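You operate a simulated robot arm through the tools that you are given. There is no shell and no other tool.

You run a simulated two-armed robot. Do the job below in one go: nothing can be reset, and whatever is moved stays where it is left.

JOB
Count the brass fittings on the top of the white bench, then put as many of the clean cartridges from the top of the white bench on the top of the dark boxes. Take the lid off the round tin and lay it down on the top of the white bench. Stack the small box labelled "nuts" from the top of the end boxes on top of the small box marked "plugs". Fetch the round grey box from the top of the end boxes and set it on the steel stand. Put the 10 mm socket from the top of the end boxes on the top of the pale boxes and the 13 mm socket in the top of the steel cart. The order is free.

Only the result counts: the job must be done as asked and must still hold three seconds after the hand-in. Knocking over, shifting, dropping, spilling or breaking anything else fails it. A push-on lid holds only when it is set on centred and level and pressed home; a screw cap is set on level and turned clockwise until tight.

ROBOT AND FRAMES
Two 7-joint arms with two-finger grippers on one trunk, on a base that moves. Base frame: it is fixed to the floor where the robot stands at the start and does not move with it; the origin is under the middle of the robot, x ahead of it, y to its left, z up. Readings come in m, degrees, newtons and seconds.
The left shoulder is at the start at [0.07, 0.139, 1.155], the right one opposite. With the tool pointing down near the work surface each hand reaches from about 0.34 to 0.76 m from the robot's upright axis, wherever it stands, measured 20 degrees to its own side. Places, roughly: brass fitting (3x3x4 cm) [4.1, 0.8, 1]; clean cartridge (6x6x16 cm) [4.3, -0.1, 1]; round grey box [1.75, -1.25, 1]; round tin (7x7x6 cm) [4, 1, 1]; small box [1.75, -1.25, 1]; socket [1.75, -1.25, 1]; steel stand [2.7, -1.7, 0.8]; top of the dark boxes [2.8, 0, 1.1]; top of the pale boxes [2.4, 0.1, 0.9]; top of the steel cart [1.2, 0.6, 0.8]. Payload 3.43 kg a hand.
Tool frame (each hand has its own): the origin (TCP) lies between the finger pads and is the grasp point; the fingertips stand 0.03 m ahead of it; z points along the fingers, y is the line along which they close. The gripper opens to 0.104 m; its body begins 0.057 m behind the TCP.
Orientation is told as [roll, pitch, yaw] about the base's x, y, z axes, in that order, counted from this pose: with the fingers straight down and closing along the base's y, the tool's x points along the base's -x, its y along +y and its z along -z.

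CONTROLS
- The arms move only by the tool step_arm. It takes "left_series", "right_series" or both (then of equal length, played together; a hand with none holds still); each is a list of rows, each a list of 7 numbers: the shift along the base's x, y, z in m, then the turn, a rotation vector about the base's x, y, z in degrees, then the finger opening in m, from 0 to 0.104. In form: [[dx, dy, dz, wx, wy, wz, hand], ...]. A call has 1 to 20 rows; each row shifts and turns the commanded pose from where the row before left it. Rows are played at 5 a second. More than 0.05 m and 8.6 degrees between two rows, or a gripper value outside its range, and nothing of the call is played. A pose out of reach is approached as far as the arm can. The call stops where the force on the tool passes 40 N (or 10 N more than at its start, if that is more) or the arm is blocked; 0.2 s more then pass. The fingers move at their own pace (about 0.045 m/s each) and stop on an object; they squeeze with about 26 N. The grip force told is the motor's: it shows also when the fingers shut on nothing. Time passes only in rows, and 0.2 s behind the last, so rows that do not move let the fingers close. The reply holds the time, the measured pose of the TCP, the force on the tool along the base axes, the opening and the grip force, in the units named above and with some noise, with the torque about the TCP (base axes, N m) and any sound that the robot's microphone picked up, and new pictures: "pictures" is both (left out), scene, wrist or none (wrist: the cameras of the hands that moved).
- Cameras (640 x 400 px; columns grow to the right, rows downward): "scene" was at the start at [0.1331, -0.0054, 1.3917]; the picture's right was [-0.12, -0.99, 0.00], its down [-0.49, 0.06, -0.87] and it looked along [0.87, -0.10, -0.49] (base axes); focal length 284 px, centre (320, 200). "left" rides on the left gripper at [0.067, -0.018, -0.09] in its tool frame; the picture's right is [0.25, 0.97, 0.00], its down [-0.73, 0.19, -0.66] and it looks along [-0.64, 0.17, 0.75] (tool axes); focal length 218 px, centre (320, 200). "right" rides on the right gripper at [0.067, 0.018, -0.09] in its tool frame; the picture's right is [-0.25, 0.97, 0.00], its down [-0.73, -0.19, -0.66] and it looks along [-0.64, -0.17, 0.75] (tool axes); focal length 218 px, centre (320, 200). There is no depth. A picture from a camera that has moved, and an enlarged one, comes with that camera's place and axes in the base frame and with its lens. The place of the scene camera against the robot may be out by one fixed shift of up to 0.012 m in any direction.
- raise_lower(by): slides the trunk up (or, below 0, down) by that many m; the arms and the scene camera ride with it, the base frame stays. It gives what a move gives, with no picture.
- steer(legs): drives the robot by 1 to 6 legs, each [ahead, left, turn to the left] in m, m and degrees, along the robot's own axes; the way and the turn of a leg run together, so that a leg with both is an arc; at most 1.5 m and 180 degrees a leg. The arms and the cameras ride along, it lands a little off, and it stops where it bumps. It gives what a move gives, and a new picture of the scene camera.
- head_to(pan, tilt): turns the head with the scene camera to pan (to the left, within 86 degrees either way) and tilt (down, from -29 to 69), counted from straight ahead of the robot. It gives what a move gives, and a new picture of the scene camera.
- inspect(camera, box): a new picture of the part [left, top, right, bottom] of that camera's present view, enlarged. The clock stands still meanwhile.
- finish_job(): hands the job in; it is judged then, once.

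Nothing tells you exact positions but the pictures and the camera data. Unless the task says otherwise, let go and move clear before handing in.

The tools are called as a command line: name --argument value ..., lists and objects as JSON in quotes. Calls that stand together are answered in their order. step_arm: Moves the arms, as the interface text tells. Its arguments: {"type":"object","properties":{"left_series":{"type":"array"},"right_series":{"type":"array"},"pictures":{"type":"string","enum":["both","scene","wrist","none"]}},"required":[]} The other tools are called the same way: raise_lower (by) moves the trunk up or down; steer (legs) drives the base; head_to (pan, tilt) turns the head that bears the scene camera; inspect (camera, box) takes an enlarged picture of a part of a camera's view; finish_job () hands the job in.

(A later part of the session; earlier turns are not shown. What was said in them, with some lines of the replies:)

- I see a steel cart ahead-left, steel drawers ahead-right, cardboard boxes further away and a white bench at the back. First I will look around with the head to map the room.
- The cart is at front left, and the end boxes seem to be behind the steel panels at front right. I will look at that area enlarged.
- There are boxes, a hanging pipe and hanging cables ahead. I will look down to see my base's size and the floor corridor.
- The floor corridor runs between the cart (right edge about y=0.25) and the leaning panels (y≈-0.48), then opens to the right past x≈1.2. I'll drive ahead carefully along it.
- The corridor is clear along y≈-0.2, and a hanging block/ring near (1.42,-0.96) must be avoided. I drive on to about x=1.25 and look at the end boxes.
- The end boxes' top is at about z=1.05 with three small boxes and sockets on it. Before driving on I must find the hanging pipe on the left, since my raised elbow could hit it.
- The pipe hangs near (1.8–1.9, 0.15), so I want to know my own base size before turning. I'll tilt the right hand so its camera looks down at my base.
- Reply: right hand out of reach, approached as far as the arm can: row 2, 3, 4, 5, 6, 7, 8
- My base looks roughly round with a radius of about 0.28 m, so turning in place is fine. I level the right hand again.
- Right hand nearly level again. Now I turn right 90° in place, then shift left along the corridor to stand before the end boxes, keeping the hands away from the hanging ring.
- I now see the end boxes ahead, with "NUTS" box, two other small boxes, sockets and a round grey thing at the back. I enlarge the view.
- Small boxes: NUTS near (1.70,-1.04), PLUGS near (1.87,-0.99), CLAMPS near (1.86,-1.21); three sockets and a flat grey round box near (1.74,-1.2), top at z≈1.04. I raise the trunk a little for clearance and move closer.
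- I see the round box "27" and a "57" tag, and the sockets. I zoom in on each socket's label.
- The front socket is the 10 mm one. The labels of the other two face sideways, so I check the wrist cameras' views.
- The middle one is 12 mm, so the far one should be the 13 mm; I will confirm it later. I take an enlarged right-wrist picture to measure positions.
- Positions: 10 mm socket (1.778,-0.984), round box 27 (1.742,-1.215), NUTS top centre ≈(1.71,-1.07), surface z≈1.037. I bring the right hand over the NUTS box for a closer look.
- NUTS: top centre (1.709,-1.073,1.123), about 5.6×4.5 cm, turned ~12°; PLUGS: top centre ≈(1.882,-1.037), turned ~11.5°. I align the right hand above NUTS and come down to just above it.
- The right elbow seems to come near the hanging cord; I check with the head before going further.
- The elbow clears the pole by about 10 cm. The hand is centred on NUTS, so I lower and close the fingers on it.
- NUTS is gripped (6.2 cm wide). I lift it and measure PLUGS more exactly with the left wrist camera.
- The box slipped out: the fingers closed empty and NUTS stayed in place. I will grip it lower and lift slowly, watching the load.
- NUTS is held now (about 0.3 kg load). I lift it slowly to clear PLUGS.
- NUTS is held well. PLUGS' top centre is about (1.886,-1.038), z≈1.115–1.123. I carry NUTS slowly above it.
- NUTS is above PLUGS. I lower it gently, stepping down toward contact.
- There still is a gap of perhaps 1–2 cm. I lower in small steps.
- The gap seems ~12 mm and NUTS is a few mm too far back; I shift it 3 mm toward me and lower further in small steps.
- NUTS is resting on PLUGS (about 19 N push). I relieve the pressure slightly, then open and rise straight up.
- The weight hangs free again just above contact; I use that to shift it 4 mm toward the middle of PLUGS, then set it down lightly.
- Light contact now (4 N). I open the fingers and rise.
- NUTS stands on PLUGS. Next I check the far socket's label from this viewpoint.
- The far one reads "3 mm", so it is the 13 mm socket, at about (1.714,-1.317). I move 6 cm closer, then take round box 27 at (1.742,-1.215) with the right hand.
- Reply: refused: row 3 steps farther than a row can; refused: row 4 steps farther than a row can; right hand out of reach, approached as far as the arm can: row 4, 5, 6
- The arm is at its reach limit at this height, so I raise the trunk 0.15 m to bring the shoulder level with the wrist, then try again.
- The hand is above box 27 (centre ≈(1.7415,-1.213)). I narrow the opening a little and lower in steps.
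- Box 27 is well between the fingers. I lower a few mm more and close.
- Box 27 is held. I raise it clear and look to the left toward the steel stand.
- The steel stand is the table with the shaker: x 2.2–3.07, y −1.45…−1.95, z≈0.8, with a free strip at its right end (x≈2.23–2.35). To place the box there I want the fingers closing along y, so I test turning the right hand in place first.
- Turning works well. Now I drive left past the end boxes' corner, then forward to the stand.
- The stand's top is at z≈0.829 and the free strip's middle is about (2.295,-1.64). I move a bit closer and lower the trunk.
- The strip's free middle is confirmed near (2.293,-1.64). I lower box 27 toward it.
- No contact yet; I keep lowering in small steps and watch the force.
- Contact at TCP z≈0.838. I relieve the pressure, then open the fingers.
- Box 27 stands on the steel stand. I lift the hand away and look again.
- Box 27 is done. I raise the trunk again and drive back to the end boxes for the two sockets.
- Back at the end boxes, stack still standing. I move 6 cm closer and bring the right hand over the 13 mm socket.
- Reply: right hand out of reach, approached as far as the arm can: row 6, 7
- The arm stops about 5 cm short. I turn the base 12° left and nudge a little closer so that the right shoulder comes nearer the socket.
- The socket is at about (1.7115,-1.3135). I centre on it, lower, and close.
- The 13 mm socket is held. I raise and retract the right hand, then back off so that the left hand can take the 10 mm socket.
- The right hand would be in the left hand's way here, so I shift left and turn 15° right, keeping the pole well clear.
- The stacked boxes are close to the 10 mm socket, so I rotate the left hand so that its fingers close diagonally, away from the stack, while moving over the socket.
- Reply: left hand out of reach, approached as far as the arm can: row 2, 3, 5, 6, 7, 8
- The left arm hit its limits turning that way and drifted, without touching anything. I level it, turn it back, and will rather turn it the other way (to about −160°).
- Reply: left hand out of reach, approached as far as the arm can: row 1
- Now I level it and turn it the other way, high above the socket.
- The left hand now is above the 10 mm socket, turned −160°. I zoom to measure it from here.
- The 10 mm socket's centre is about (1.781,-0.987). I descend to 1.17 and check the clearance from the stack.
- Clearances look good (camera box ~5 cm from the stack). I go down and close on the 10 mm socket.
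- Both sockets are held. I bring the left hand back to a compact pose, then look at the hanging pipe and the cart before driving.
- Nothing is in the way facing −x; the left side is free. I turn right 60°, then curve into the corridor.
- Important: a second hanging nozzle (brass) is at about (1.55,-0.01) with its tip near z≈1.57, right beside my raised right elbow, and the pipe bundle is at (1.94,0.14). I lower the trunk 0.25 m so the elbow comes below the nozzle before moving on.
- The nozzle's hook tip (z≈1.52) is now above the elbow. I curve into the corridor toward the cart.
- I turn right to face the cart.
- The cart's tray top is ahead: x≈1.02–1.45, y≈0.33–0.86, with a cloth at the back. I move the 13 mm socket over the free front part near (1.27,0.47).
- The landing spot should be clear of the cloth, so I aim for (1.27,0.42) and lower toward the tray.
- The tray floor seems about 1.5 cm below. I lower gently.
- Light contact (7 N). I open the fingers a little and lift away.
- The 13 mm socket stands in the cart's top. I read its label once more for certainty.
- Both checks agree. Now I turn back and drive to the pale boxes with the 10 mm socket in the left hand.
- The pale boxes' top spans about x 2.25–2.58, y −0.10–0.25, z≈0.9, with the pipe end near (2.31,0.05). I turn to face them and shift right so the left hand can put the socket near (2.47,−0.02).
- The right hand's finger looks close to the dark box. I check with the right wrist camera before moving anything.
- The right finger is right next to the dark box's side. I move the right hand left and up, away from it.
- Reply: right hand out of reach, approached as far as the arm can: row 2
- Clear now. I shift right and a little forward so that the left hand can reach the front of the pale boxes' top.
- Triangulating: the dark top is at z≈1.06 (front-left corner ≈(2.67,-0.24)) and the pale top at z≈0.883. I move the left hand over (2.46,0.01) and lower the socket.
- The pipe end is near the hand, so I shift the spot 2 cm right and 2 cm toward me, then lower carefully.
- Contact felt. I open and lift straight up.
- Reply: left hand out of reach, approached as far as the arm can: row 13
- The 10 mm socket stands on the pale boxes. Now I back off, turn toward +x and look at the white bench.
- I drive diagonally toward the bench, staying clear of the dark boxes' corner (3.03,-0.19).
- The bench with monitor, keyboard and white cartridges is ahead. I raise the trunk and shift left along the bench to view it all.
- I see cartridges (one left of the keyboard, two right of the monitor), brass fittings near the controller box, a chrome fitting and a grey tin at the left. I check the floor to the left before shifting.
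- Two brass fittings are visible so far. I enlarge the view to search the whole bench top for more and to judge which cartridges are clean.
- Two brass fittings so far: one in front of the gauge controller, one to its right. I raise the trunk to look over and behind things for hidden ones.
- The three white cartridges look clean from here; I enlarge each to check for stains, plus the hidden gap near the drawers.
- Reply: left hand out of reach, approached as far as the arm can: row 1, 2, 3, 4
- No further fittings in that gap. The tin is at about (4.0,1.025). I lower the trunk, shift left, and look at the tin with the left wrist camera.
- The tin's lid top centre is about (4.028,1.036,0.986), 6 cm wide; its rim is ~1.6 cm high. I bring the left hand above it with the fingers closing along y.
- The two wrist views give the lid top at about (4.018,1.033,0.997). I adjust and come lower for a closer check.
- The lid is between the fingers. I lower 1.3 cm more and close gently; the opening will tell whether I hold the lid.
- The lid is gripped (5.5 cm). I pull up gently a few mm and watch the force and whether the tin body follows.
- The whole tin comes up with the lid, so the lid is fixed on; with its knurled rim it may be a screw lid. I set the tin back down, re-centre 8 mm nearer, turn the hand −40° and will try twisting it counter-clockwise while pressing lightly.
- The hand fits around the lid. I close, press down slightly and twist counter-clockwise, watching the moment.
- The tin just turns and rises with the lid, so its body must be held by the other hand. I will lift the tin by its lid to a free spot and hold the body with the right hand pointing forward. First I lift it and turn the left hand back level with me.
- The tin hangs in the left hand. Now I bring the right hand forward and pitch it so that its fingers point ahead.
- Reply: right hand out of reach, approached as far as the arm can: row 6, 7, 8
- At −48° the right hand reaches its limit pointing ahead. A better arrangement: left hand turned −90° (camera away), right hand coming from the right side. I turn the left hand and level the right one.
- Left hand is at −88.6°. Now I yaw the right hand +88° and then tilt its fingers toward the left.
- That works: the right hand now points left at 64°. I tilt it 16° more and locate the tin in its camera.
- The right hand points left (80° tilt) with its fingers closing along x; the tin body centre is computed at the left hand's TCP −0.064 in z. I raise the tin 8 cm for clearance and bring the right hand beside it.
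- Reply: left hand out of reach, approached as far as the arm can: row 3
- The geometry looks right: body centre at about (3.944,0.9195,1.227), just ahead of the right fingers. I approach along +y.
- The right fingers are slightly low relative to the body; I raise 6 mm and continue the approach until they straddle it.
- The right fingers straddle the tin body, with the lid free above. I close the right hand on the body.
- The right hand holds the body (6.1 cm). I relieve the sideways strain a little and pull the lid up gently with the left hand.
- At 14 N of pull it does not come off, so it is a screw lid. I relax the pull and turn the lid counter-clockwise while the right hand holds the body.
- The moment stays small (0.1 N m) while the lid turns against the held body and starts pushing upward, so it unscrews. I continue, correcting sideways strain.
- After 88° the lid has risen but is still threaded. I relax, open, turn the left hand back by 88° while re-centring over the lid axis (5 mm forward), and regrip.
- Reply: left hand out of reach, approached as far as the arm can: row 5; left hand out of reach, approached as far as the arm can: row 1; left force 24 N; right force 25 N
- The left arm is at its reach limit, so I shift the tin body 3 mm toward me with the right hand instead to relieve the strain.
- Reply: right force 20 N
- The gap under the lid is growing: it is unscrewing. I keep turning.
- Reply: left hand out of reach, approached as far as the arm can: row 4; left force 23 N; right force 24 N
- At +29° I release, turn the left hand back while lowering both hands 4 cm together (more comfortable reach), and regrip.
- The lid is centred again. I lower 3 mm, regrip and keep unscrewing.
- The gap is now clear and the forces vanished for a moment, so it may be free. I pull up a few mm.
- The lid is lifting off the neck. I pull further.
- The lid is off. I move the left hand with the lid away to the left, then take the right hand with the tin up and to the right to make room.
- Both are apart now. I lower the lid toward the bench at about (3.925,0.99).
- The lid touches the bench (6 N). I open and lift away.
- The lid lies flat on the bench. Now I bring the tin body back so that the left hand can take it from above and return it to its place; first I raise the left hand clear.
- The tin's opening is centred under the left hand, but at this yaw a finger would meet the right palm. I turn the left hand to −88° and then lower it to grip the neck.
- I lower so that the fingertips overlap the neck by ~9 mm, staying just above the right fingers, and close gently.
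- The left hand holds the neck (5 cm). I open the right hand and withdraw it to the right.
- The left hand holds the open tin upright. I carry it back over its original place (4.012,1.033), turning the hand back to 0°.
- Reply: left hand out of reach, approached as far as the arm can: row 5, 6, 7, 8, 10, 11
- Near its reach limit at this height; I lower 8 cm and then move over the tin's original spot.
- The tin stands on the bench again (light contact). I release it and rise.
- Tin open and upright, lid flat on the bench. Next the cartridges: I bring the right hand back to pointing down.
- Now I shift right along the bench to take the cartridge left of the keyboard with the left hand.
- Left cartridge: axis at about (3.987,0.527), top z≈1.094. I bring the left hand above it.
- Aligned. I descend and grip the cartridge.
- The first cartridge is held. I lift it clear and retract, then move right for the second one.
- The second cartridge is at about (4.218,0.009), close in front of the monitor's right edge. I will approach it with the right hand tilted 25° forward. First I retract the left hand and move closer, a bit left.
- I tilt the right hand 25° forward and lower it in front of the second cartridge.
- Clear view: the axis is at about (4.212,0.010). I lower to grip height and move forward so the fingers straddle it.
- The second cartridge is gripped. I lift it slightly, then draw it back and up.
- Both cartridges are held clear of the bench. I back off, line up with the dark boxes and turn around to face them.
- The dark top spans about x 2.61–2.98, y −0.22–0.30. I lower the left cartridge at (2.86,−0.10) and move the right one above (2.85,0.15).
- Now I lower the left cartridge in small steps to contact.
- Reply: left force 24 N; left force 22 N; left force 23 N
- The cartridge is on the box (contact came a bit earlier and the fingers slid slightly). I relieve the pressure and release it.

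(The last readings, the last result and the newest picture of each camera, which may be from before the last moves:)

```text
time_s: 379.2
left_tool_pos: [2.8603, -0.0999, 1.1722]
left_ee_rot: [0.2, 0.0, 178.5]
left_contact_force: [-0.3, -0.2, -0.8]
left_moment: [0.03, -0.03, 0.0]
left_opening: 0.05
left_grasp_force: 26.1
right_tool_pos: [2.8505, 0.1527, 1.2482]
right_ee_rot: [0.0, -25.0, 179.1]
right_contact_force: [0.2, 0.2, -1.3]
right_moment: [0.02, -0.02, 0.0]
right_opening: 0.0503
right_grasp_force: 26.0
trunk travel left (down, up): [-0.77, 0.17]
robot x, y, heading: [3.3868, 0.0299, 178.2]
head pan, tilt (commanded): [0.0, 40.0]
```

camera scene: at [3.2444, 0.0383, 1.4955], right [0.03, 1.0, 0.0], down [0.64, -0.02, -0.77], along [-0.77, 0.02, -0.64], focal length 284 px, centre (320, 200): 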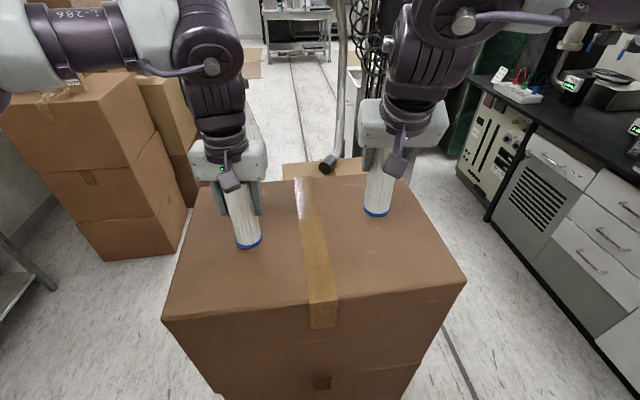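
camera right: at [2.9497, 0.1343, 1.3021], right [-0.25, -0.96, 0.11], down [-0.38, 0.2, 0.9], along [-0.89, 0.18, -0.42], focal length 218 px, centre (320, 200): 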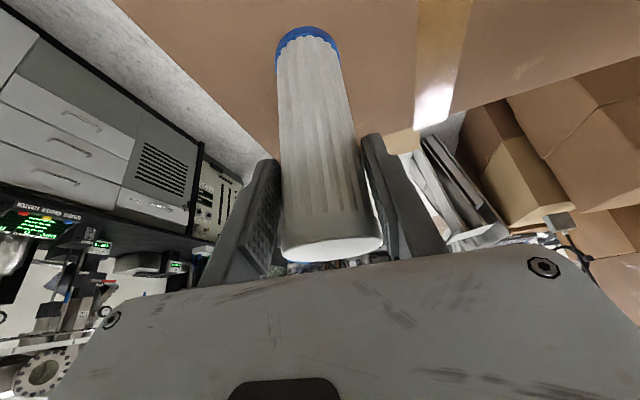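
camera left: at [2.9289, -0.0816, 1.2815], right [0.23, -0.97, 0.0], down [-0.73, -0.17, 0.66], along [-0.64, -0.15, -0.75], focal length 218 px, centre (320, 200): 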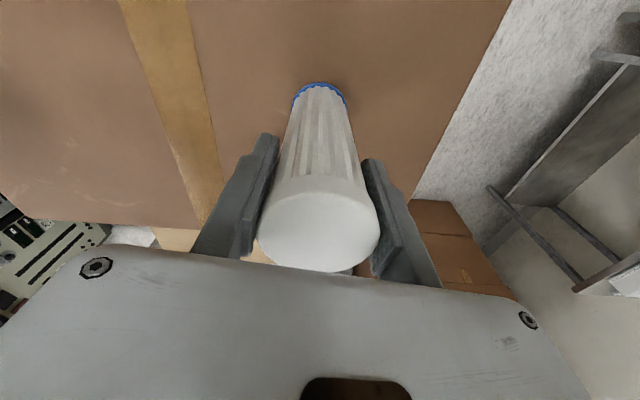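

step_arm --left_series '[[0, 0, -0.0015, 0, 0, 0, 0.0], [0, 0, 0, 0, 0, 0, 0.0]]' --pictures "none"

```text
time_s: 379.8
left_tool_pos: [2.8615, -0.099, 1.1716]
left_ee_rot: [0.2, -0.2, 178.4]
left_contact_force: [-3.1, -1.0, 10.5]
left_moment: [0.01, 0.3, 0.05]
left_opening: 0.0502
left_grasp_force: 25.9
right_tool_pos: [2.8528, 0.153, 1.2497]
right_ee_rot: [0.0, -24.9, 179.1]
right_contact_force: [-0.3, -0.7, -1.9]
right_moment: [0.01, -0.05, -0.01]
right_opening: 0.0504
right_grasp_force: 25.9
trunk travel left (down, up): [-0.77, 0.17]
robot x, y, heading: [3.3795, 0.0284, 178.4]
head pan, tilt (commanded): [0.0, 40.0]
```

In contact (10 N). I open the left fingers slowly and lift straight up.

step_arm --left_series '[[0, 0, 0.0007, 0, 0, 0, 0.055], [0, 0, 0, 0, 0, 0, 0.065], [0, 0, 0, 0, 0, 0, 0.08], [0, 0, 0, 0, 0, 0, 0.095], [0, 0, 0.015, 0, 0, 0, 0.1], [0, 0, 0.03, 0, 0, 0, 0.1], [0, 0, 0.04, 0, 0, 0, 0.1], [0, 0, 0.03, 0, 0, 0, 0.1], [0, 0, 0, 0, 0, 0, 0.1]]' --pictures "both"

```text
time_s: 381.8
left_tool_pos: [2.8616, -0.0987, 1.2852]
left_ee_rot: [0.2, 0.0, 178.3]
left_contact_force: [0.6, -0.4, -0.1]
left_moment: [0.03, 0.03, -0.01]
left_opening: 0.1
left_grasp_force: 0.1
right_tool_pos: [2.8508, 0.1517, 1.2472]
right_ee_rot: [0.0, -24.7, 179.2]
right_contact_force: [-0.2, 0.0, -0.8]
right_moment: [0.02, -0.01, 0.02]
right_opening: 0.0499
right_grasp_force: 25.8
trunk travel left (down, up): [-0.77, 0.17]
robot x, y, heading: [3.3839, 0.0314, 178.4]
head pan, tilt (commanded): [0.0, 40.0]
camera scene: at [3.2405, 0.0374, 1.495], right [0.03, 1.0, 0.0], down [0.64, -0.02, -0.77], along [-0.77, 0.02, -0.64], focal length 284 px, centre (320, 200)
camera left: at [2.9287, -0.0821, 1.3747], right [0.23, -0.97, 0.0], down [-0.73, -0.17, 0.66], along [-0.64, -0.15, -0.75], focal length 218 px, centre (320, 200)
```

scene: 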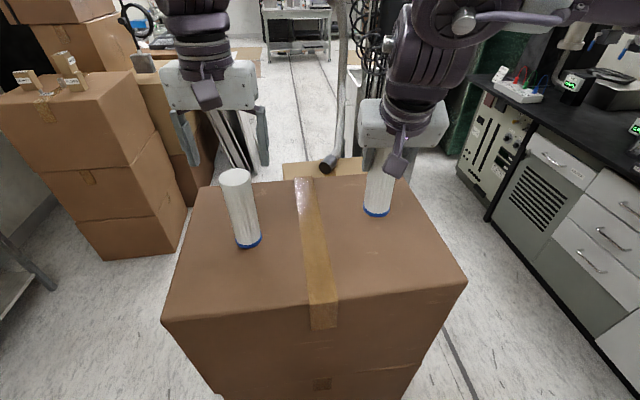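
left: 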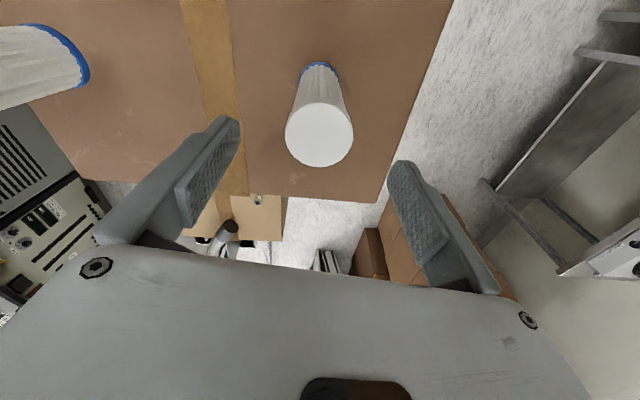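

The first cartridge stands on the dark boxes. Now the right one: I lower to just above and then in 2 mm steps.

step_arm --right_series '[[0, 0, -0.02, 0, 0, 0, 0.0], [0, 0, -0.02, 0, 0, 0, 0.0], [0, 0, -0.008, 0, 0, 0, 0.0], [0, 0, 0, 0, 0, 0, 0.0]]' --pictures "none"

step_arm --right_series '[[0, 0, -0.003, 0, 0, 0, 0.0], [0, 0, -0.002, 0, 0, 0, 0.0], [0, 0, 0, 0, 0, 0, 0.0]]' --pictures "none"

```text
time_s: 382.8
left_tool_pos: [2.8615, -0.0988, 1.2854]
left_ee_rot: [0.2, 0.0, 178.5]
left_contact_force: [1.1, -1.8, 0.1]
left_moment: [-0.01, 0.01, 0.0]
left_opening: 0.1001
left_grasp_force: 0.0
right_tool_pos: [2.8457, 0.1547, 1.203]
right_ee_rot: [0.0, -24.8, 179.2]
right_contact_force: [-0.6, -0.3, -0.4]
right_moment: [0.03, -0.01, 0.03]
right_opening: 0.0502
right_grasp_force: 25.6
right hand out of reach, approached as far as the arm can: row 2
trunk travel left (down, up): [-0.77, 0.17]
robot x, y, heading: [3.3809, 0.0298, 178.2]
head pan, tilt (commanded): [0.0, 40.0]
```

```text
time_s: 383.6
left_tool_pos: [2.8605, -0.0995, 1.2859]
left_ee_rot: [0.1, 0.0, 178.5]
left_contact_force: [0.3, -1.5, -0.3]
left_moment: [0.02, -0.02, 0.01]
left_opening: 0.0998
left_grasp_force: 0.1
right_tool_pos: [2.8442, 0.1561, 1.1982]
right_ee_rot: [0.0, -24.8, 179.3]
right_contact_force: [-0.7, -0.3, -1.5]
right_moment: [0.02, 0.01, -0.03]
right_opening: 0.0502
right_grasp_force: 25.9
right hand out of reach, approached as far as the arm can: row 1
trunk travel left (down, up): [-0.77, 0.17]
robot x, y, heading: [3.3836, 0.0297, 178.2]
head pan, tilt (commanded): [0.0, 40.0]
```

step_arm --right_series '[[0.015, 0, 0, 0, 0, 0, 0.0], [0.015, 0, -0.002, 0, 0, 0, 0.0], [0, 0, -0.002, 0, 0, 0, 0.0], [0, 0, 0, 0, 0, 0, 0.0]]' --pictures "both"

inspect --camera "scene" --box '[200, 120, 460, 300]'

```text
time_s: 384.6
left_tool_pos: [2.8613, -0.0995, 1.2868]
left_ee_rot: [0.2, 0.0, 178.5]
left_contact_force: [1.0, 0.1, -0.2]
left_moment: [-0.02, 0.03, 0.03]
left_opening: 0.1001
left_grasp_force: 0.0
right_tool_pos: [2.8507, 0.1669, 1.1998]
right_ee_rot: [0.0, -24.8, 179.2]
right_contact_force: [-0.1, -0.1, -0.7]
right_moment: [0.02, 0.01, -0.02]
right_opening: 0.05
right_grasp_force: 26.3
right hand out of reach, approached as far as the arm can: row 1, 2
trunk travel left (down, up): [-0.77, 0.17]
robot x, y, heading: [3.3841, 0.0288, 178.3]
head pan, tilt (commanded): [0.0, 40.0]
camera scene: at [3.2411, 0.0378, 1.4951], right [0.03, 1.0, 0.0], down [0.64, -0.02, -0.77], along [-0.77, 0.02, -0.64], focal length 284 px, centre (320, 200)
camera right: at [2.9484, 0.1491, 1.2538], right [-0.24, -0.96, 0.11], down [-0.38, 0.2, 0.9], along [-0.89, 0.18, -0.42], focal length 218 px, centre (320, 200)
```

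scene: 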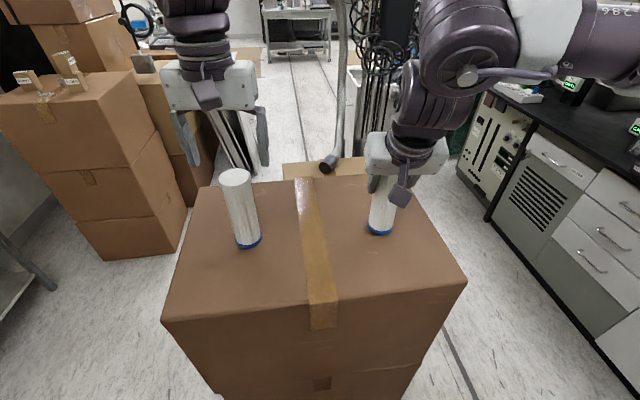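
right: 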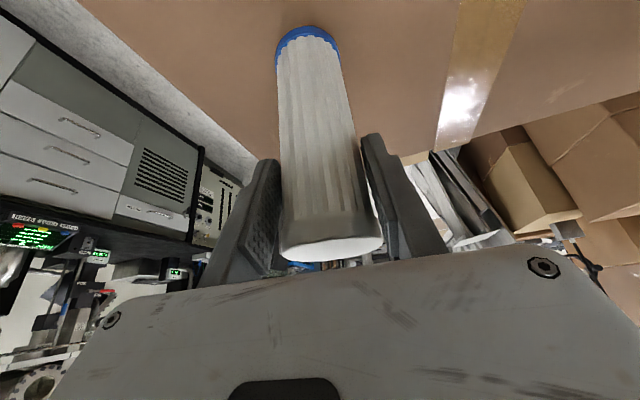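

```text
2.22 times, centred on (330, 210) of scene
camera zoom: at [3.2411, 0.0378, 1.4951], right [0.03, 1.0, 0.0], down [0.64, -0.02, -0.77], along [-0.77, 0.02, -0.64], focal length 631 px, centre (298, 178)
```

zoom: 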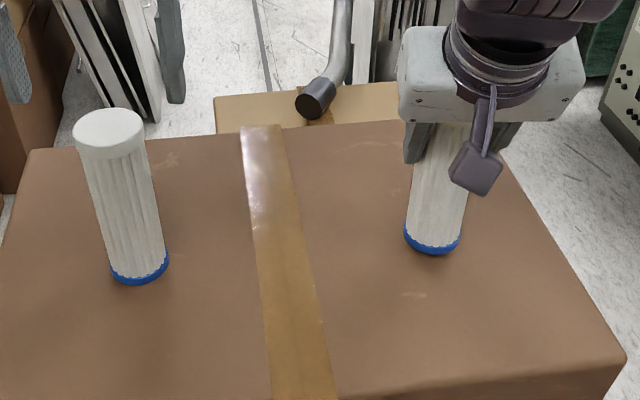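

The tilted hand cannot come lower this close; I move it 5 cm farther over the box, where it has reach, and then lower.

step_arm --right_series '[[-0.02, -0.005, 0.003, 0, 0, 0, 0.0], [-0.025, -0.005, 0, 0, 0, 0, 0.0], [-0.01, 0, 0, 0, 0, 0, 0.0], [0, 0, 0, 0, 0, 0, 0.0]]' --pictures "none"

step_arm --right_series '[[0, 0, -0.004, 0, 0, 0, 0.0], [0, 0, -0.003, 0, 0, 0, 0.0], [0, 0, 0, 0, 0, 0, 0.0]]' --pictures "none"

```text
time_s: 385.6
left_tool_pos: [2.861, -0.0991, 1.2857]
left_ee_rot: [0.2, 0.1, 178.5]
left_contact_force: [0.1, 0.5, -0.8]
left_moment: [0.05, -0.01, 0.02]
left_opening: 0.1001
left_grasp_force: 0.0
right_tool_pos: [2.7962, 0.1569, 1.203]
right_ee_rot: [0.0, -24.8, 179.1]
right_contact_force: [0.8, 0.5, -1.3]
right_moment: [0.02, -0.04, -0.01]
right_opening: 0.0499
right_grasp_force: 25.9
trunk travel left (down, up): [-0.77, 0.17]
robot x, y, heading: [3.3838, 0.0296, 178.2]
head pan, tilt (commanded): [0.0, 40.0]
```

```text
time_s: 386.4
left_tool_pos: [2.8609, -0.0985, 1.2861]
left_ee_rot: [0.2, 0.0, 178.3]
left_contact_force: [0.0, -0.5, 1.1]
left_moment: [0.0, 0.03, -0.02]
left_opening: 0.1
left_grasp_force: 0.0
right_tool_pos: [2.795, 0.1569, 1.1962]
right_ee_rot: [0.0, -24.9, 179.0]
right_contact_force: [-0.2, -0.2, -1.3]
right_moment: [-0.02, -0.01, 0.01]
right_opening: 0.0499
right_grasp_force: 26.0
trunk travel left (down, up): [-0.77, 0.17]
robot x, y, heading: [3.3826, 0.0289, 178.3]
head pan, tilt (commanded): [0.0, 40.0]
```

step_arm --right_series '[[0, 0, -0.002, 0, 0, 0, 0.0], [0, 0, -0.002, 0, 0, 0, 0.0], [0, 0, 0, 0, 0, 0, 0.0]]' --pictures "none"

step_arm --right_series '[[0, 0, -0.0015, 0, 0, 0, 0.0], [0, 0, -0.001, 0, 0, 0, 0.0], [0, 0, 0, 0, 0, 0, 0.0]]' --pictures "none"

```text
time_s: 387.2
left_tool_pos: [2.8609, -0.0987, 1.2868]
left_ee_rot: [0.3, 0.1, 178.4]
left_contact_force: [0.4, -0.4, 0.4]
left_moment: [0.02, -0.02, -0.02]
left_opening: 0.1
left_grasp_force: 0.1
right_tool_pos: [2.7956, 0.1573, 1.1918]
right_ee_rot: [0.0, -24.7, 179.1]
right_contact_force: [0.5, -0.1, -0.9]
right_moment: [0.0, -0.02, 0.04]
right_opening: 0.0501
right_grasp_force: 25.9
trunk travel left (down, up): [-0.77, 0.17]
robot x, y, heading: [3.3892, 0.029, 178.4]
head pan, tilt (commanded): [0.0, 40.0]
```

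```text
time_s: 388.0
left_tool_pos: [2.8612, -0.0992, 1.2863]
left_ee_rot: [0.1, 0.1, 178.5]
left_contact_force: [-0.4, 1.0, -1.0]
left_moment: [0.01, -0.01, 0.03]
left_opening: 0.1001
left_grasp_force: 0.1
right_tool_pos: [2.795, 0.1572, 1.1903]
right_ee_rot: [0.1, -25.0, 179.0]
right_contact_force: [-1.0, -0.1, 5.0]
right_moment: [0.03, 0.02, 0.0]
right_opening: 0.0503
right_grasp_force: 25.9
trunk travel left (down, up): [-0.77, 0.17]
robot x, y, heading: [3.3838, 0.0292, 178.4]
head pan, tilt (commanded): [0.0, 40.0]
```

Contact (5 N). I open and withdraw up and back.

step_arm --right_series '[[0, 0, 0, 0, 0, 0, 0.055], [0, 0, 0, 0, 0, 0, 0.065], [0, 0, 0, 0, 0, 0, 0.08], [0, 0, 0, 0, 0, 0, 0.1], [0, 0, 0, 0, 0, 0, 0.1], [0.005, 0, 0.015, 0, 0, 0, 0.1], [0.01, 0, 0.025, 0, 0, 0, 0.1], [0.015, 0, 0.035, 0, 0, 0, 0.1], [0.015, 0, 0.035, 0, 0, 0, 0.1], [0.01, 0, 0.02, 0, 0, 0, 0.1]]' --pictures "both"

inspect --camera "scene" --box '[200, 120, 460, 300]'

```text
time_s: 390.2
left_tool_pos: [2.8621, -0.0995, 1.2856]
left_ee_rot: [0.1, 0.0, 178.5]
left_contact_force: [1.2, 0.3, -0.4]
left_moment: [0.03, 0.03, 0.04]
left_opening: 0.1001
left_grasp_force: 0.0
right_tool_pos: [2.8513, 0.1569, 1.3201]
right_ee_rot: [0.0, -24.9, 179.1]
right_contact_force: [0.1, -0.4, -0.1]
right_moment: [0.02, 0.04, -0.03]
right_opening: 0.0999
right_grasp_force: 0.0
trunk travel left (down, up): [-0.77, 0.17]
robot x, y, heading: [3.385, 0.027, 178.4]
head pan, tilt (commanded): [0.0, 40.0]
camera scene: at [3.2423, 0.0375, 1.4952], right [0.03, 1.0, 0.0], down [0.64, -0.02, -0.77], along [-0.77, 0.02, -0.64], focal length 284 px, centre (320, 200)
camera right: at [2.9498, 0.1384, 1.3734], right [-0.25, -0.96, 0.11], down [-0.38, 0.2, 0.9], along [-0.89, 0.18, -0.42], focal length 218 px, centre (320, 200)
```

scene: 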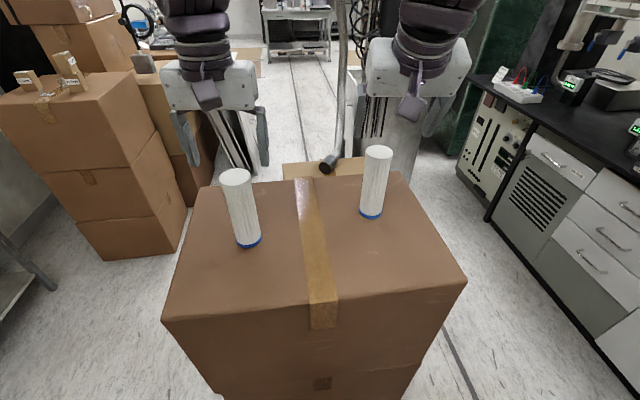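
right: 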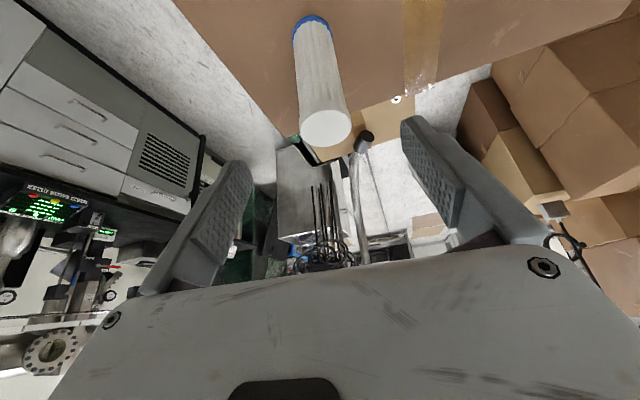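

```text
2.22 times, centred on (330, 210) of scene
camera zoom: at [3.2423, 0.0375, 1.4952], right [0.03, 1.0, 0.0], down [0.64, -0.02, -0.77], along [-0.77, 0.02, -0.64], focal length 631 px, centre (298, 178)
```

zoom: 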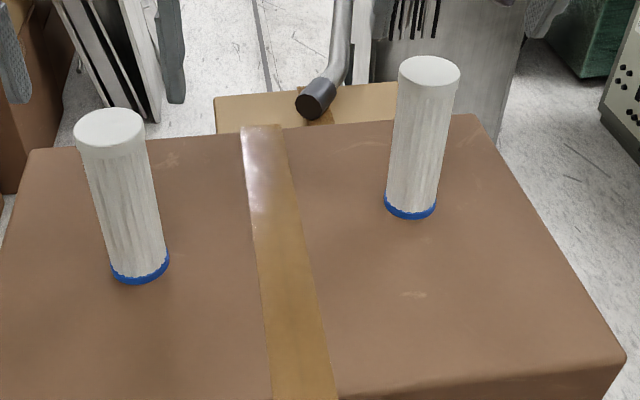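

Both cartridges stand on the dark boxes. I raise the trunk for clearance, level the right hand, and turn back to the bench to double-check the brass count behind the monitor.

raise_lower --by 0.15

step_arm --right_series '[[0, 0, 0, 0, 8.3, 0, 0.1], [0, 0, 0, 0, 8.3, 0, 0.1], [0, 0, 0, 0, 8.2, 0, 0.1], [0, 0, 0, 0, 0, 0, 0.1]]' --pictures "none"

steer --legs '[[0, 0, -90], [0, 0, -90]]'

steer --legs '[[0.1, 0.17, 0]]'

```text
time_s: 391.9
left_tool_pos: [2.8611, -0.0993, 1.4351]
left_ee_rot: [0.3, 0.0, 178.5]
left_contact_force: [-0.5, -0.2, 0.0]
left_moment: [0.0, 0.0, 0.03]
left_opening: 0.0998
left_grasp_force: 0.1
right_tool_pos: [2.85, 0.1571, 1.4685]
right_ee_rot: [0.0, -24.9, 179.1]
right_contact_force: [0.4, 0.0, -1.0]
right_moment: [0.02, 0.0, -0.01]
right_opening: 0.1001
right_grasp_force: 0.1
trunk travel left (down, up): [-0.92, 0.02]
robot x, y, heading: [3.3856, 0.0271, 178.4]
head pan, tilt (commanded): [0.0, 40.0]
```

```text
time_s: 392.9
left_tool_pos: [2.8615, -0.0992, 1.4363]
left_ee_rot: [0.3, 0.0, 178.4]
left_contact_force: [0.0, 1.0, 0.1]
left_moment: [-0.05, 0.01, -0.02]
left_opening: 0.1
left_grasp_force: 0.1
right_tool_pos: [2.8195, 0.1725, 1.4865]
right_ee_rot: [0.6, -49.7, 178.9]
right_contact_force: [-0.5, 0.0, 0.2]
right_moment: [0.0, -0.01, -0.02]
right_opening: 0.0998
right_grasp_force: 0.1
right hand out of reach, approached as far as the arm can: row 2, 3
trunk travel left (down, up): [-0.92, 0.02]
robot x, y, heading: [3.3876, 0.028, 178.5]
head pan, tilt (commanded): [0.0, 40.0]
```

```text
time_s: 400.9
left_tool_pos: [3.9051, 0.1598, 1.4352]
left_ee_rot: [0.2, 0.0, -1.2]
left_contact_force: [-0.6, 0.7, -0.6]
left_moment: [0.01, 0.02, -0.02]
left_opening: 0.0999
left_grasp_force: 0.1
right_tool_pos: [3.9486, -0.1114, 1.4849]
right_ee_rot: [0.4, -49.6, -0.8]
right_contact_force: [0.5, 0.1, 0.3]
right_moment: [-0.01, 0.0, 0.02]
right_opening: 0.0998
right_grasp_force: 0.1
trunk travel left (down, up): [-0.92, 0.02]
robot x, y, heading: [3.384, 0.0265, -1.2]
head pan, tilt (commanded): [0.0, 40.0]
camera scene: at [3.512, 0.0316, 1.6451], right [-0.02, -1.0, 0.0], down [-0.64, 0.01, -0.77], along [0.77, -0.02, -0.64], focal length 284 px, centre (320, 200)
```

scene: 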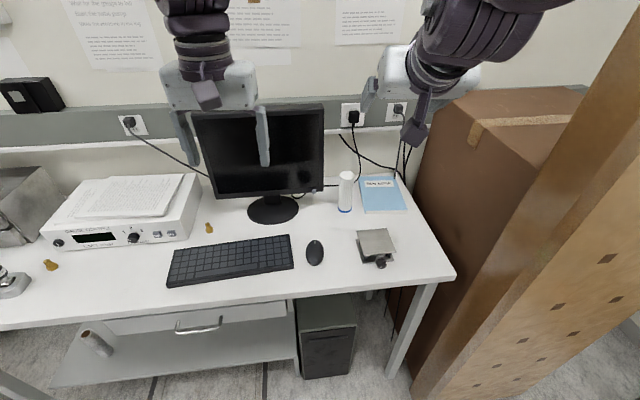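

```text
time_s: 402.5
left_tool_pos: [4.0067, 0.3228, 1.4371]
left_ee_rot: [0.4, -0.1, -1.3]
left_contact_force: [-0.6, -0.6, 0.0]
left_moment: [0.05, -0.04, -0.02]
left_opening: 0.1001
left_grasp_force: 0.1
right_tool_pos: [4.0487, 0.0513, 1.4855]
right_ee_rot: [1.0, -49.7, -1.1]
right_contact_force: [-0.2, -0.1, 0.1]
right_moment: [0.03, -0.04, 0.02]
right_opening: 0.0999
right_grasp_force: 0.0
trunk travel left (down, up): [-0.92, 0.02]
robot x, y, heading: [3.4883, 0.2014, -1.4]
head pan, tilt (commanded): [0.0, 40.0]
camera scene: at [3.6123, 0.1942, 1.6454], right [-0.02, -1.0, 0.0], down [-0.64, 0.02, -0.77], along [0.77, -0.02, -0.64], focal length 284 px, centre (320, 200)
```

scene: 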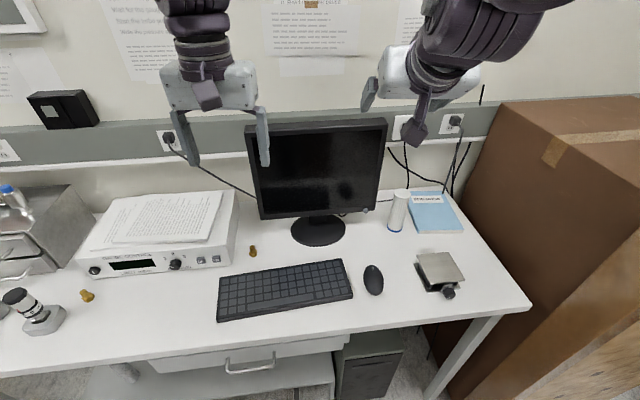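

inspect --camera "left" --box '[0, 0, 640, 400]'

inspect --camera "right" --box '[0, 0, 640, 400]'

inspect --camera "scene" --box '[60, 120, 480, 320]'

```text
1.00 times, centred on (320, 200) of left (not enlarged: the box is as wide or as high as the picture)
camera zoom: at [3.9397, 0.3071, 1.5261], right [-0.23, 0.97, 0.01], down [0.73, 0.17, 0.66], along [0.64, 0.16, -0.75], focal length 218 px, centre (320, 200)
```

zoom: 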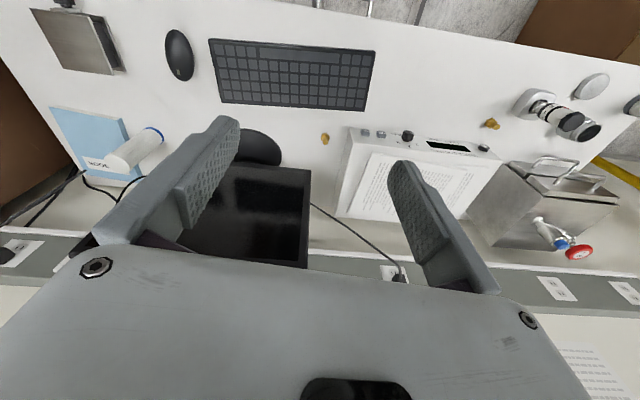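

```text
1.00 times, centred on (320, 200) of right (not enlarged: the box is as wide or as high as the picture)
camera zoom: at [3.9371, 0.0699, 1.4933], right [0.17, 0.96, 0.2], down [-0.03, -0.2, 0.98], along [0.98, -0.17, 0.0], focal length 218 px, centre (320, 200)
```

zoom: 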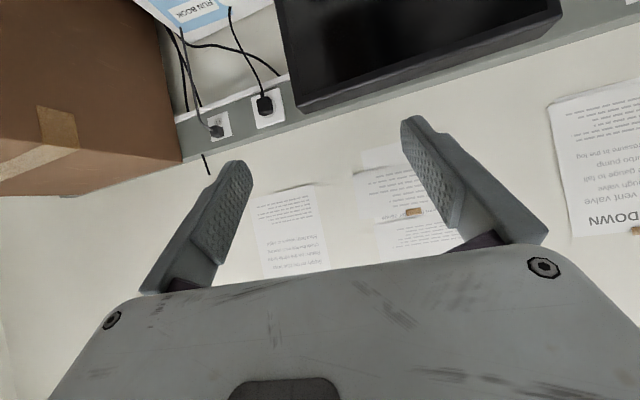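

```text
1.52 times, centred on (270, 220) of scene
camera zoom: at [3.6123, 0.1942, 1.6454], right [-0.02, -1.0, 0.0], down [-0.64, 0.02, -0.77], along [0.77, -0.02, -0.64], focal length 432 px, centre (396, 170)
```

zoom: 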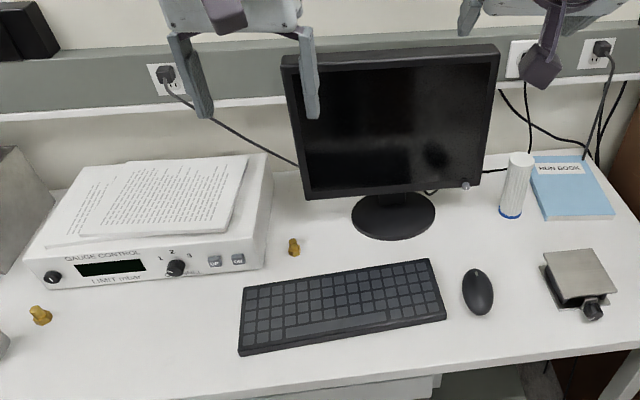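

To be sure about fittings hidden behind the monitor, I back away and lower the trunk so the camera can look under the monitor.

steer --legs '[[-0.12, 0, 0], [0, 0.45, 0], [-0.3, 0, 0]]'

raise_lower --by -0.5

head_to --pan -20 --tilt 8

inspect --camera "scene" --box '[160, 120, 480, 320]'

```text
time_s: 407.8
left_tool_pos: [3.6053, 0.7878, 1.4348]
left_ee_rot: [0.2, 0.2, -1.4]
left_contact_force: [-0.1, -0.2, 0.3]
left_moment: [0.02, 0.06, 0.0]
left_opening: 0.1
left_grasp_force: 0.0
right_tool_pos: [3.6489, 0.5163, 1.4844]
right_ee_rot: [0.6, -49.4, -1.0]
right_contact_force: [0.6, 0.3, -0.1]
right_moment: [0.0, 0.03, 0.01]
right_opening: 0.1003
right_grasp_force: 0.0
trunk travel left (down, up): [-0.92, 0.02]
robot x, y, heading: [3.0815, 0.6578, -1.5]
head pan, tilt (commanded): [0.0, 40.0]
camera scene: at [3.2124, 0.6611, 1.6447], right [-0.03, -1.0, 0.0], down [-0.64, 0.02, -0.76], along [0.76, -0.02, -0.65], focal length 284 px, centre (320, 200)
```

scene: 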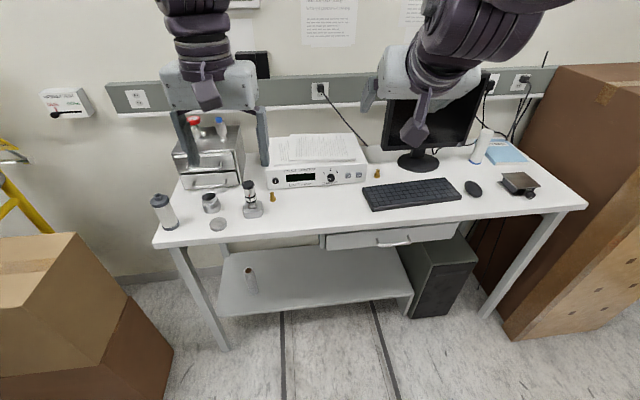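

```text
refused: -0.5 is not a number from -0.4 to 0.4
```

```text
time_s: 408.7
left_tool_pos: [3.6014, 0.7889, 1.4361]
left_ee_rot: [0.3, 0.0, -1.4]
left_contact_force: [0.4, -0.1, 0.5]
left_moment: [-0.04, 0.01, -0.03]
left_opening: 0.1002
left_grasp_force: 0.1
right_tool_pos: [3.6429, 0.5165, 1.4862]
right_ee_rot: [0.6, -49.6, -1.0]
right_contact_force: [-0.4, -0.2, 0.7]
right_moment: [0.03, 0.03, -0.02]
right_opening: 0.0999
right_grasp_force: 0.0
trunk travel left (down, up): [-0.92, 0.02]
robot x, y, heading: [3.0778, 0.6578, -1.2]
head pan, tilt (commanded): [-20.0, 8.0]
camera scene: at [3.2079, 0.6291, 1.6961], right [-0.37, -0.93, 0.0], down [-0.13, 0.05, -0.99], along [0.92, -0.36, -0.14], focal length 284 px, centre (320, 200)
```

scene: 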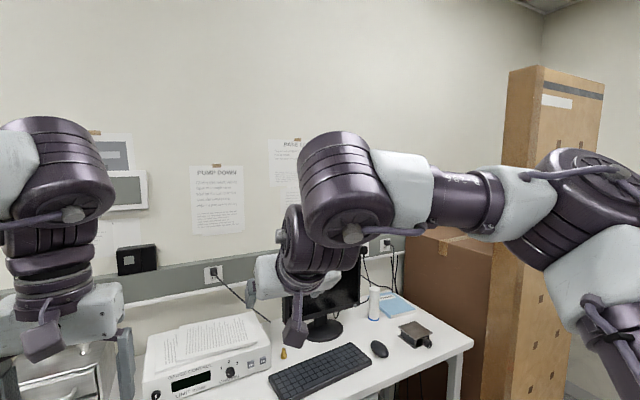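

```text
2.00 times, centred on (320, 220) of scene
camera zoom: at [3.2079, 0.6291, 1.6961], right [-0.37, -0.93, 0.0], down [-0.13, 0.05, -0.99], along [0.92, -0.36, -0.14], focal length 568 px, centre (320, 160)
```

zoom: 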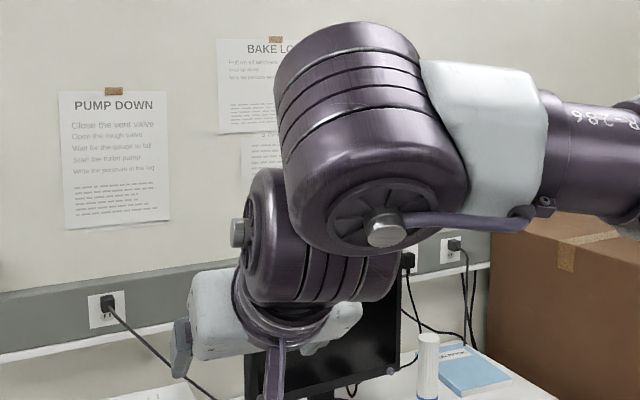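

The overall view again shows exactly two brass fittings. To look under the monitor I spread the hands apart, then lower the trunk.

step_arm --right_series '[[0, -0.02, 0, 0, 8.3, 0, 0.1], [0, -0.02, 0, 0, 8.3, 0, 0.1], [0, -0.03, 0, 0, 8.3, 0, 0.1], [0, -0.03, 0, 0, 8.3, 0, 0.1], [0, -0.03, 0, 0, 8.3, 0, 0.1], [0, -0.03, 0, 0, 8.1, 0, 0.1], [-0.02, -0.03, 0, 0, 0, 0, 0.1], [-0.02, -0.03, 0, 0, 0, 0, 0.1]]' --left_series '[[0, 0.02, 0, 0, 0, 0, 0.1], [0, 0.02, 0, 0, 0, 0, 0.1], [0, 0.02, 0, 0, 0, 0, 0.1], [0, 0.02, 0, 0, 0, 0, 0.1], [0, 0.02, 0, 0, 0, 0, 0.1], [0, 0.02, 0, 0, 0, 0, 0.1], [0, 0.02, 0, 0, 0, 0, 0.1], [0, 0.02, 0, 0, 0, 0, 0.1]]' --pictures "none"

raise_lower --by -0.4

raise_lower --by -0.1

head_to --pan -18 --tilt 8

inspect --camera "scene" --box '[200, 140, 440, 290]'

```text
time_s: 410.5
left_tool_pos: [3.5999, 0.9457, 1.4379]
left_ee_rot: [0.2, -0.1, -1.3]
left_contact_force: [-0.1, -0.1, -0.3]
left_moment: [0.02, 0.0, -0.03]
left_opening: 0.1
left_grasp_force: 0.0
right_tool_pos: [3.5763, 0.3097, 1.4524]
right_ee_rot: [0.0, -0.3, -0.6]
right_contact_force: [-0.9, 0.2, 0.9]
right_moment: [-0.01, 0.0, 0.01]
right_opening: 0.1001
right_grasp_force: 0.1
right hand out of reach, approached as far as the arm can: row 6, 8
trunk travel left (down, up): [-0.92, 0.02]
robot x, y, heading: [3.0799, 0.6596, -1.6]
head pan, tilt (commanded): [-20.0, 8.0]
```

```text
time_s: 414.4
left_tool_pos: [3.6022, 0.9468, 1.0351]
left_ee_rot: [0.2, 0.0, -1.4]
left_contact_force: [-0.5, -0.8, -0.2]
left_moment: [0.0, -0.02, 0.0]
left_opening: 0.1001
left_grasp_force: 0.0
right_tool_pos: [3.58, 0.313, 1.0527]
right_ee_rot: [-0.2, -0.1, -0.7]
right_contact_force: [0.4, -0.1, 0.1]
right_moment: [-0.02, 0.0, 0.02]
right_opening: 0.1
right_grasp_force: 0.1
trunk travel left (down, up): [-0.52, 0.42]
robot x, y, heading: [3.0808, 0.6583, -1.4]
head pan, tilt (commanded): [-20.0, 8.0]
```

```text
time_s: 415.7
left_tool_pos: [3.6025, 0.9469, 0.9363]
left_ee_rot: [0.2, 0.0, -1.3]
left_contact_force: [0.2, -0.1, -1.1]
left_moment: [-0.02, 0.01, 0.03]
left_opening: 0.1001
left_grasp_force: 0.0
right_tool_pos: [3.5797, 0.3114, 0.9529]
right_ee_rot: [-0.2, -0.1, -0.6]
right_contact_force: [0.3, -0.7, 0.1]
right_moment: [-0.02, 0.01, -0.01]
right_opening: 0.0997
right_grasp_force: 0.1
trunk travel left (down, up): [-0.42, 0.52]
robot x, y, heading: [3.0793, 0.6563, -1.6]
head pan, tilt (commanded): [-20.0, 8.0]
```

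```text
time_s: 416.3
left_tool_pos: [3.6026, 0.9468, 0.9353]
left_ee_rot: [0.2, -0.1, -1.4]
left_contact_force: [0.0, 0.2, -0.3]
left_moment: [-0.01, 0.01, 0.02]
left_opening: 0.1
left_grasp_force: 0.1
right_tool_pos: [3.5797, 0.3123, 0.9526]
right_ee_rot: [-0.2, -0.2, -0.7]
right_contact_force: [-0.5, -0.3, 0.2]
right_moment: [-0.01, 0.02, 0.0]
right_opening: 0.1
right_grasp_force: 0.1
trunk travel left (down, up): [-0.42, 0.52]
robot x, y, heading: [3.0825, 0.6575, -1.5]
head pan, tilt (commanded): [-18.0, 8.0]
camera scene: at [3.2104, 0.6321, 1.1961], right [-0.33, -0.94, 0.0], down [-0.13, 0.05, -0.99], along [0.93, -0.33, -0.14], focal length 284 px, centre (320, 200)
```

scene: 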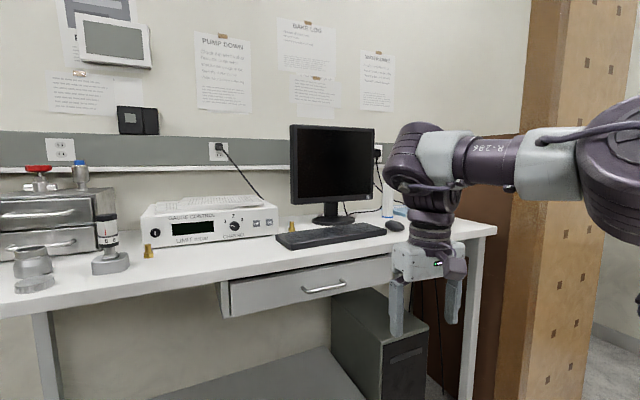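

```text
2.67 times, centred on (320, 215) of scene
camera zoom: at [3.2104, 0.6321, 1.1961], right [-0.33, -0.94, 0.0], down [-0.13, 0.05, -0.99], along [0.93, -0.33, -0.14], focal length 757 px, centre (320, 160)
```

zoom: 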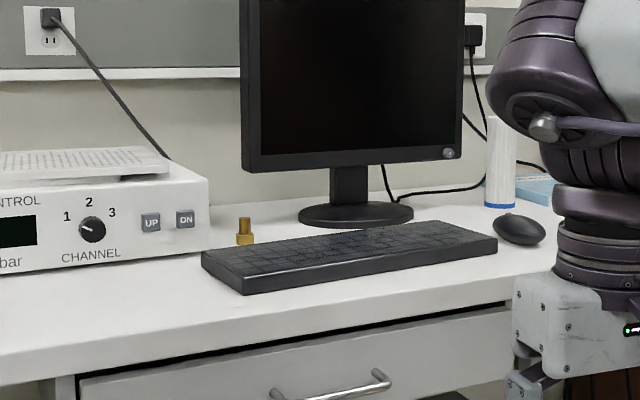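

Nothing brass is hidden under or behind the monitor. I scan the left part of the bench from this low angle as well.

inspect --camera "scene" --box '[0, 150, 320, 310]'

head_to --pan 12 --tilt 8

inspect --camera "scene" --box '[120, 130, 440, 300]'

```text
2.00 times, centred on (160, 230) of scene
camera zoom: at [3.2104, 0.6321, 1.1961], right [-0.33, -0.94, 0.0], down [-0.13, 0.05, -0.99], along [0.93, -0.33, -0.14], focal length 568 px, centre (640, 140)
```

zoom: 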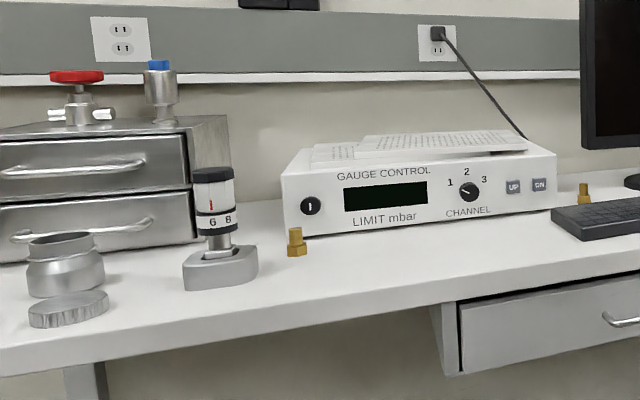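

```text
time_s: 417.2
left_tool_pos: [3.6021, 0.9468, 0.9357]
left_ee_rot: [0.2, 0.0, -1.5]
left_contact_force: [0.9, -0.9, 0.2]
left_moment: [-0.02, 0.0, 0.02]
left_opening: 0.1001
left_grasp_force: 0.1
right_tool_pos: [3.5795, 0.3107, 0.9525]
right_ee_rot: [-0.2, -0.2, -0.8]
right_contact_force: [0.1, 1.1, 0.0]
right_moment: [0.0, 0.04, -0.01]
right_opening: 0.1
right_grasp_force: 0.1
trunk travel left (down, up): [-0.42, 0.52]
robot x, y, heading: [3.077, 0.6566, -1.3]
head pan, tilt (commanded): [12.0, 8.0]
camera scene: at [3.2142, 0.6798, 1.1961], right [0.18, -0.98, 0.0], down [-0.14, -0.03, -0.99], along [0.97, 0.18, -0.14], focal length 284 px, centre (320, 200)
```

scene: 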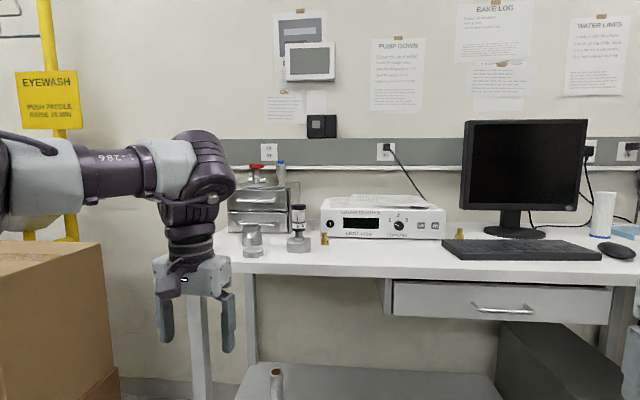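

```text
2.00 times, centred on (280, 215) of scene
camera zoom: at [3.2142, 0.6798, 1.1961], right [0.18, -0.98, 0.0], down [-0.14, -0.03, -0.99], along [0.97, 0.18, -0.14], focal length 568 px, centre (400, 170)
```

zoom: 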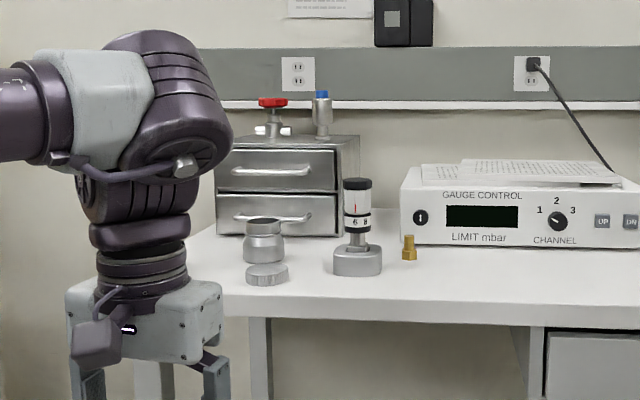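

All parts are done: two brass fittings counted and two clean cartridges stand on the dark boxes. The tin is open with its lid on the bench, and NUTS is on PLUGS. Box 27 is on the steel stand, the 10 mm socket is on the pale boxes and the 13 mm socket is in the cart. The hands are empty and clear, so I hand the job in.

finish_job

```text
The job is handed in.
```

I did every part of the job and handed it in; the hand-in reply gave no verdict. My last pictures of each item showed it in place.

| Part | Where it ended up |
|---|---|
| Brass fittings | I counted 2 on the white bench. The small gap behind the gauge controller was the one spot I could not see fully. |
| Clean cartridges | 2 stand upright on the dark boxes. |
| Round tin | The lid lies flat on the white bench and the open tin stands where it was. |
| "Nuts" box | It is stacked on the "plugs" box. |
| Round grey box | The one marked 27 is on the steel stand. |
| 10 mm socket | It stands on the pale boxes. |
| 13 mm socket | It stands in the top of the steel cart. |

- **Tin:** the lid turned out to be screwed on. I lifted the tin with both hands, unscrewed the lid, and put the tin back down where it had been.
- **First grip on "nuts":** my first grip slipped off without moving the box. The second grip held.
- **Dark boxes:** my right hand came right up against the side of the dark boxes during one turn, and the turn stopped about 2° short. I saw no sign that the boxes moved.
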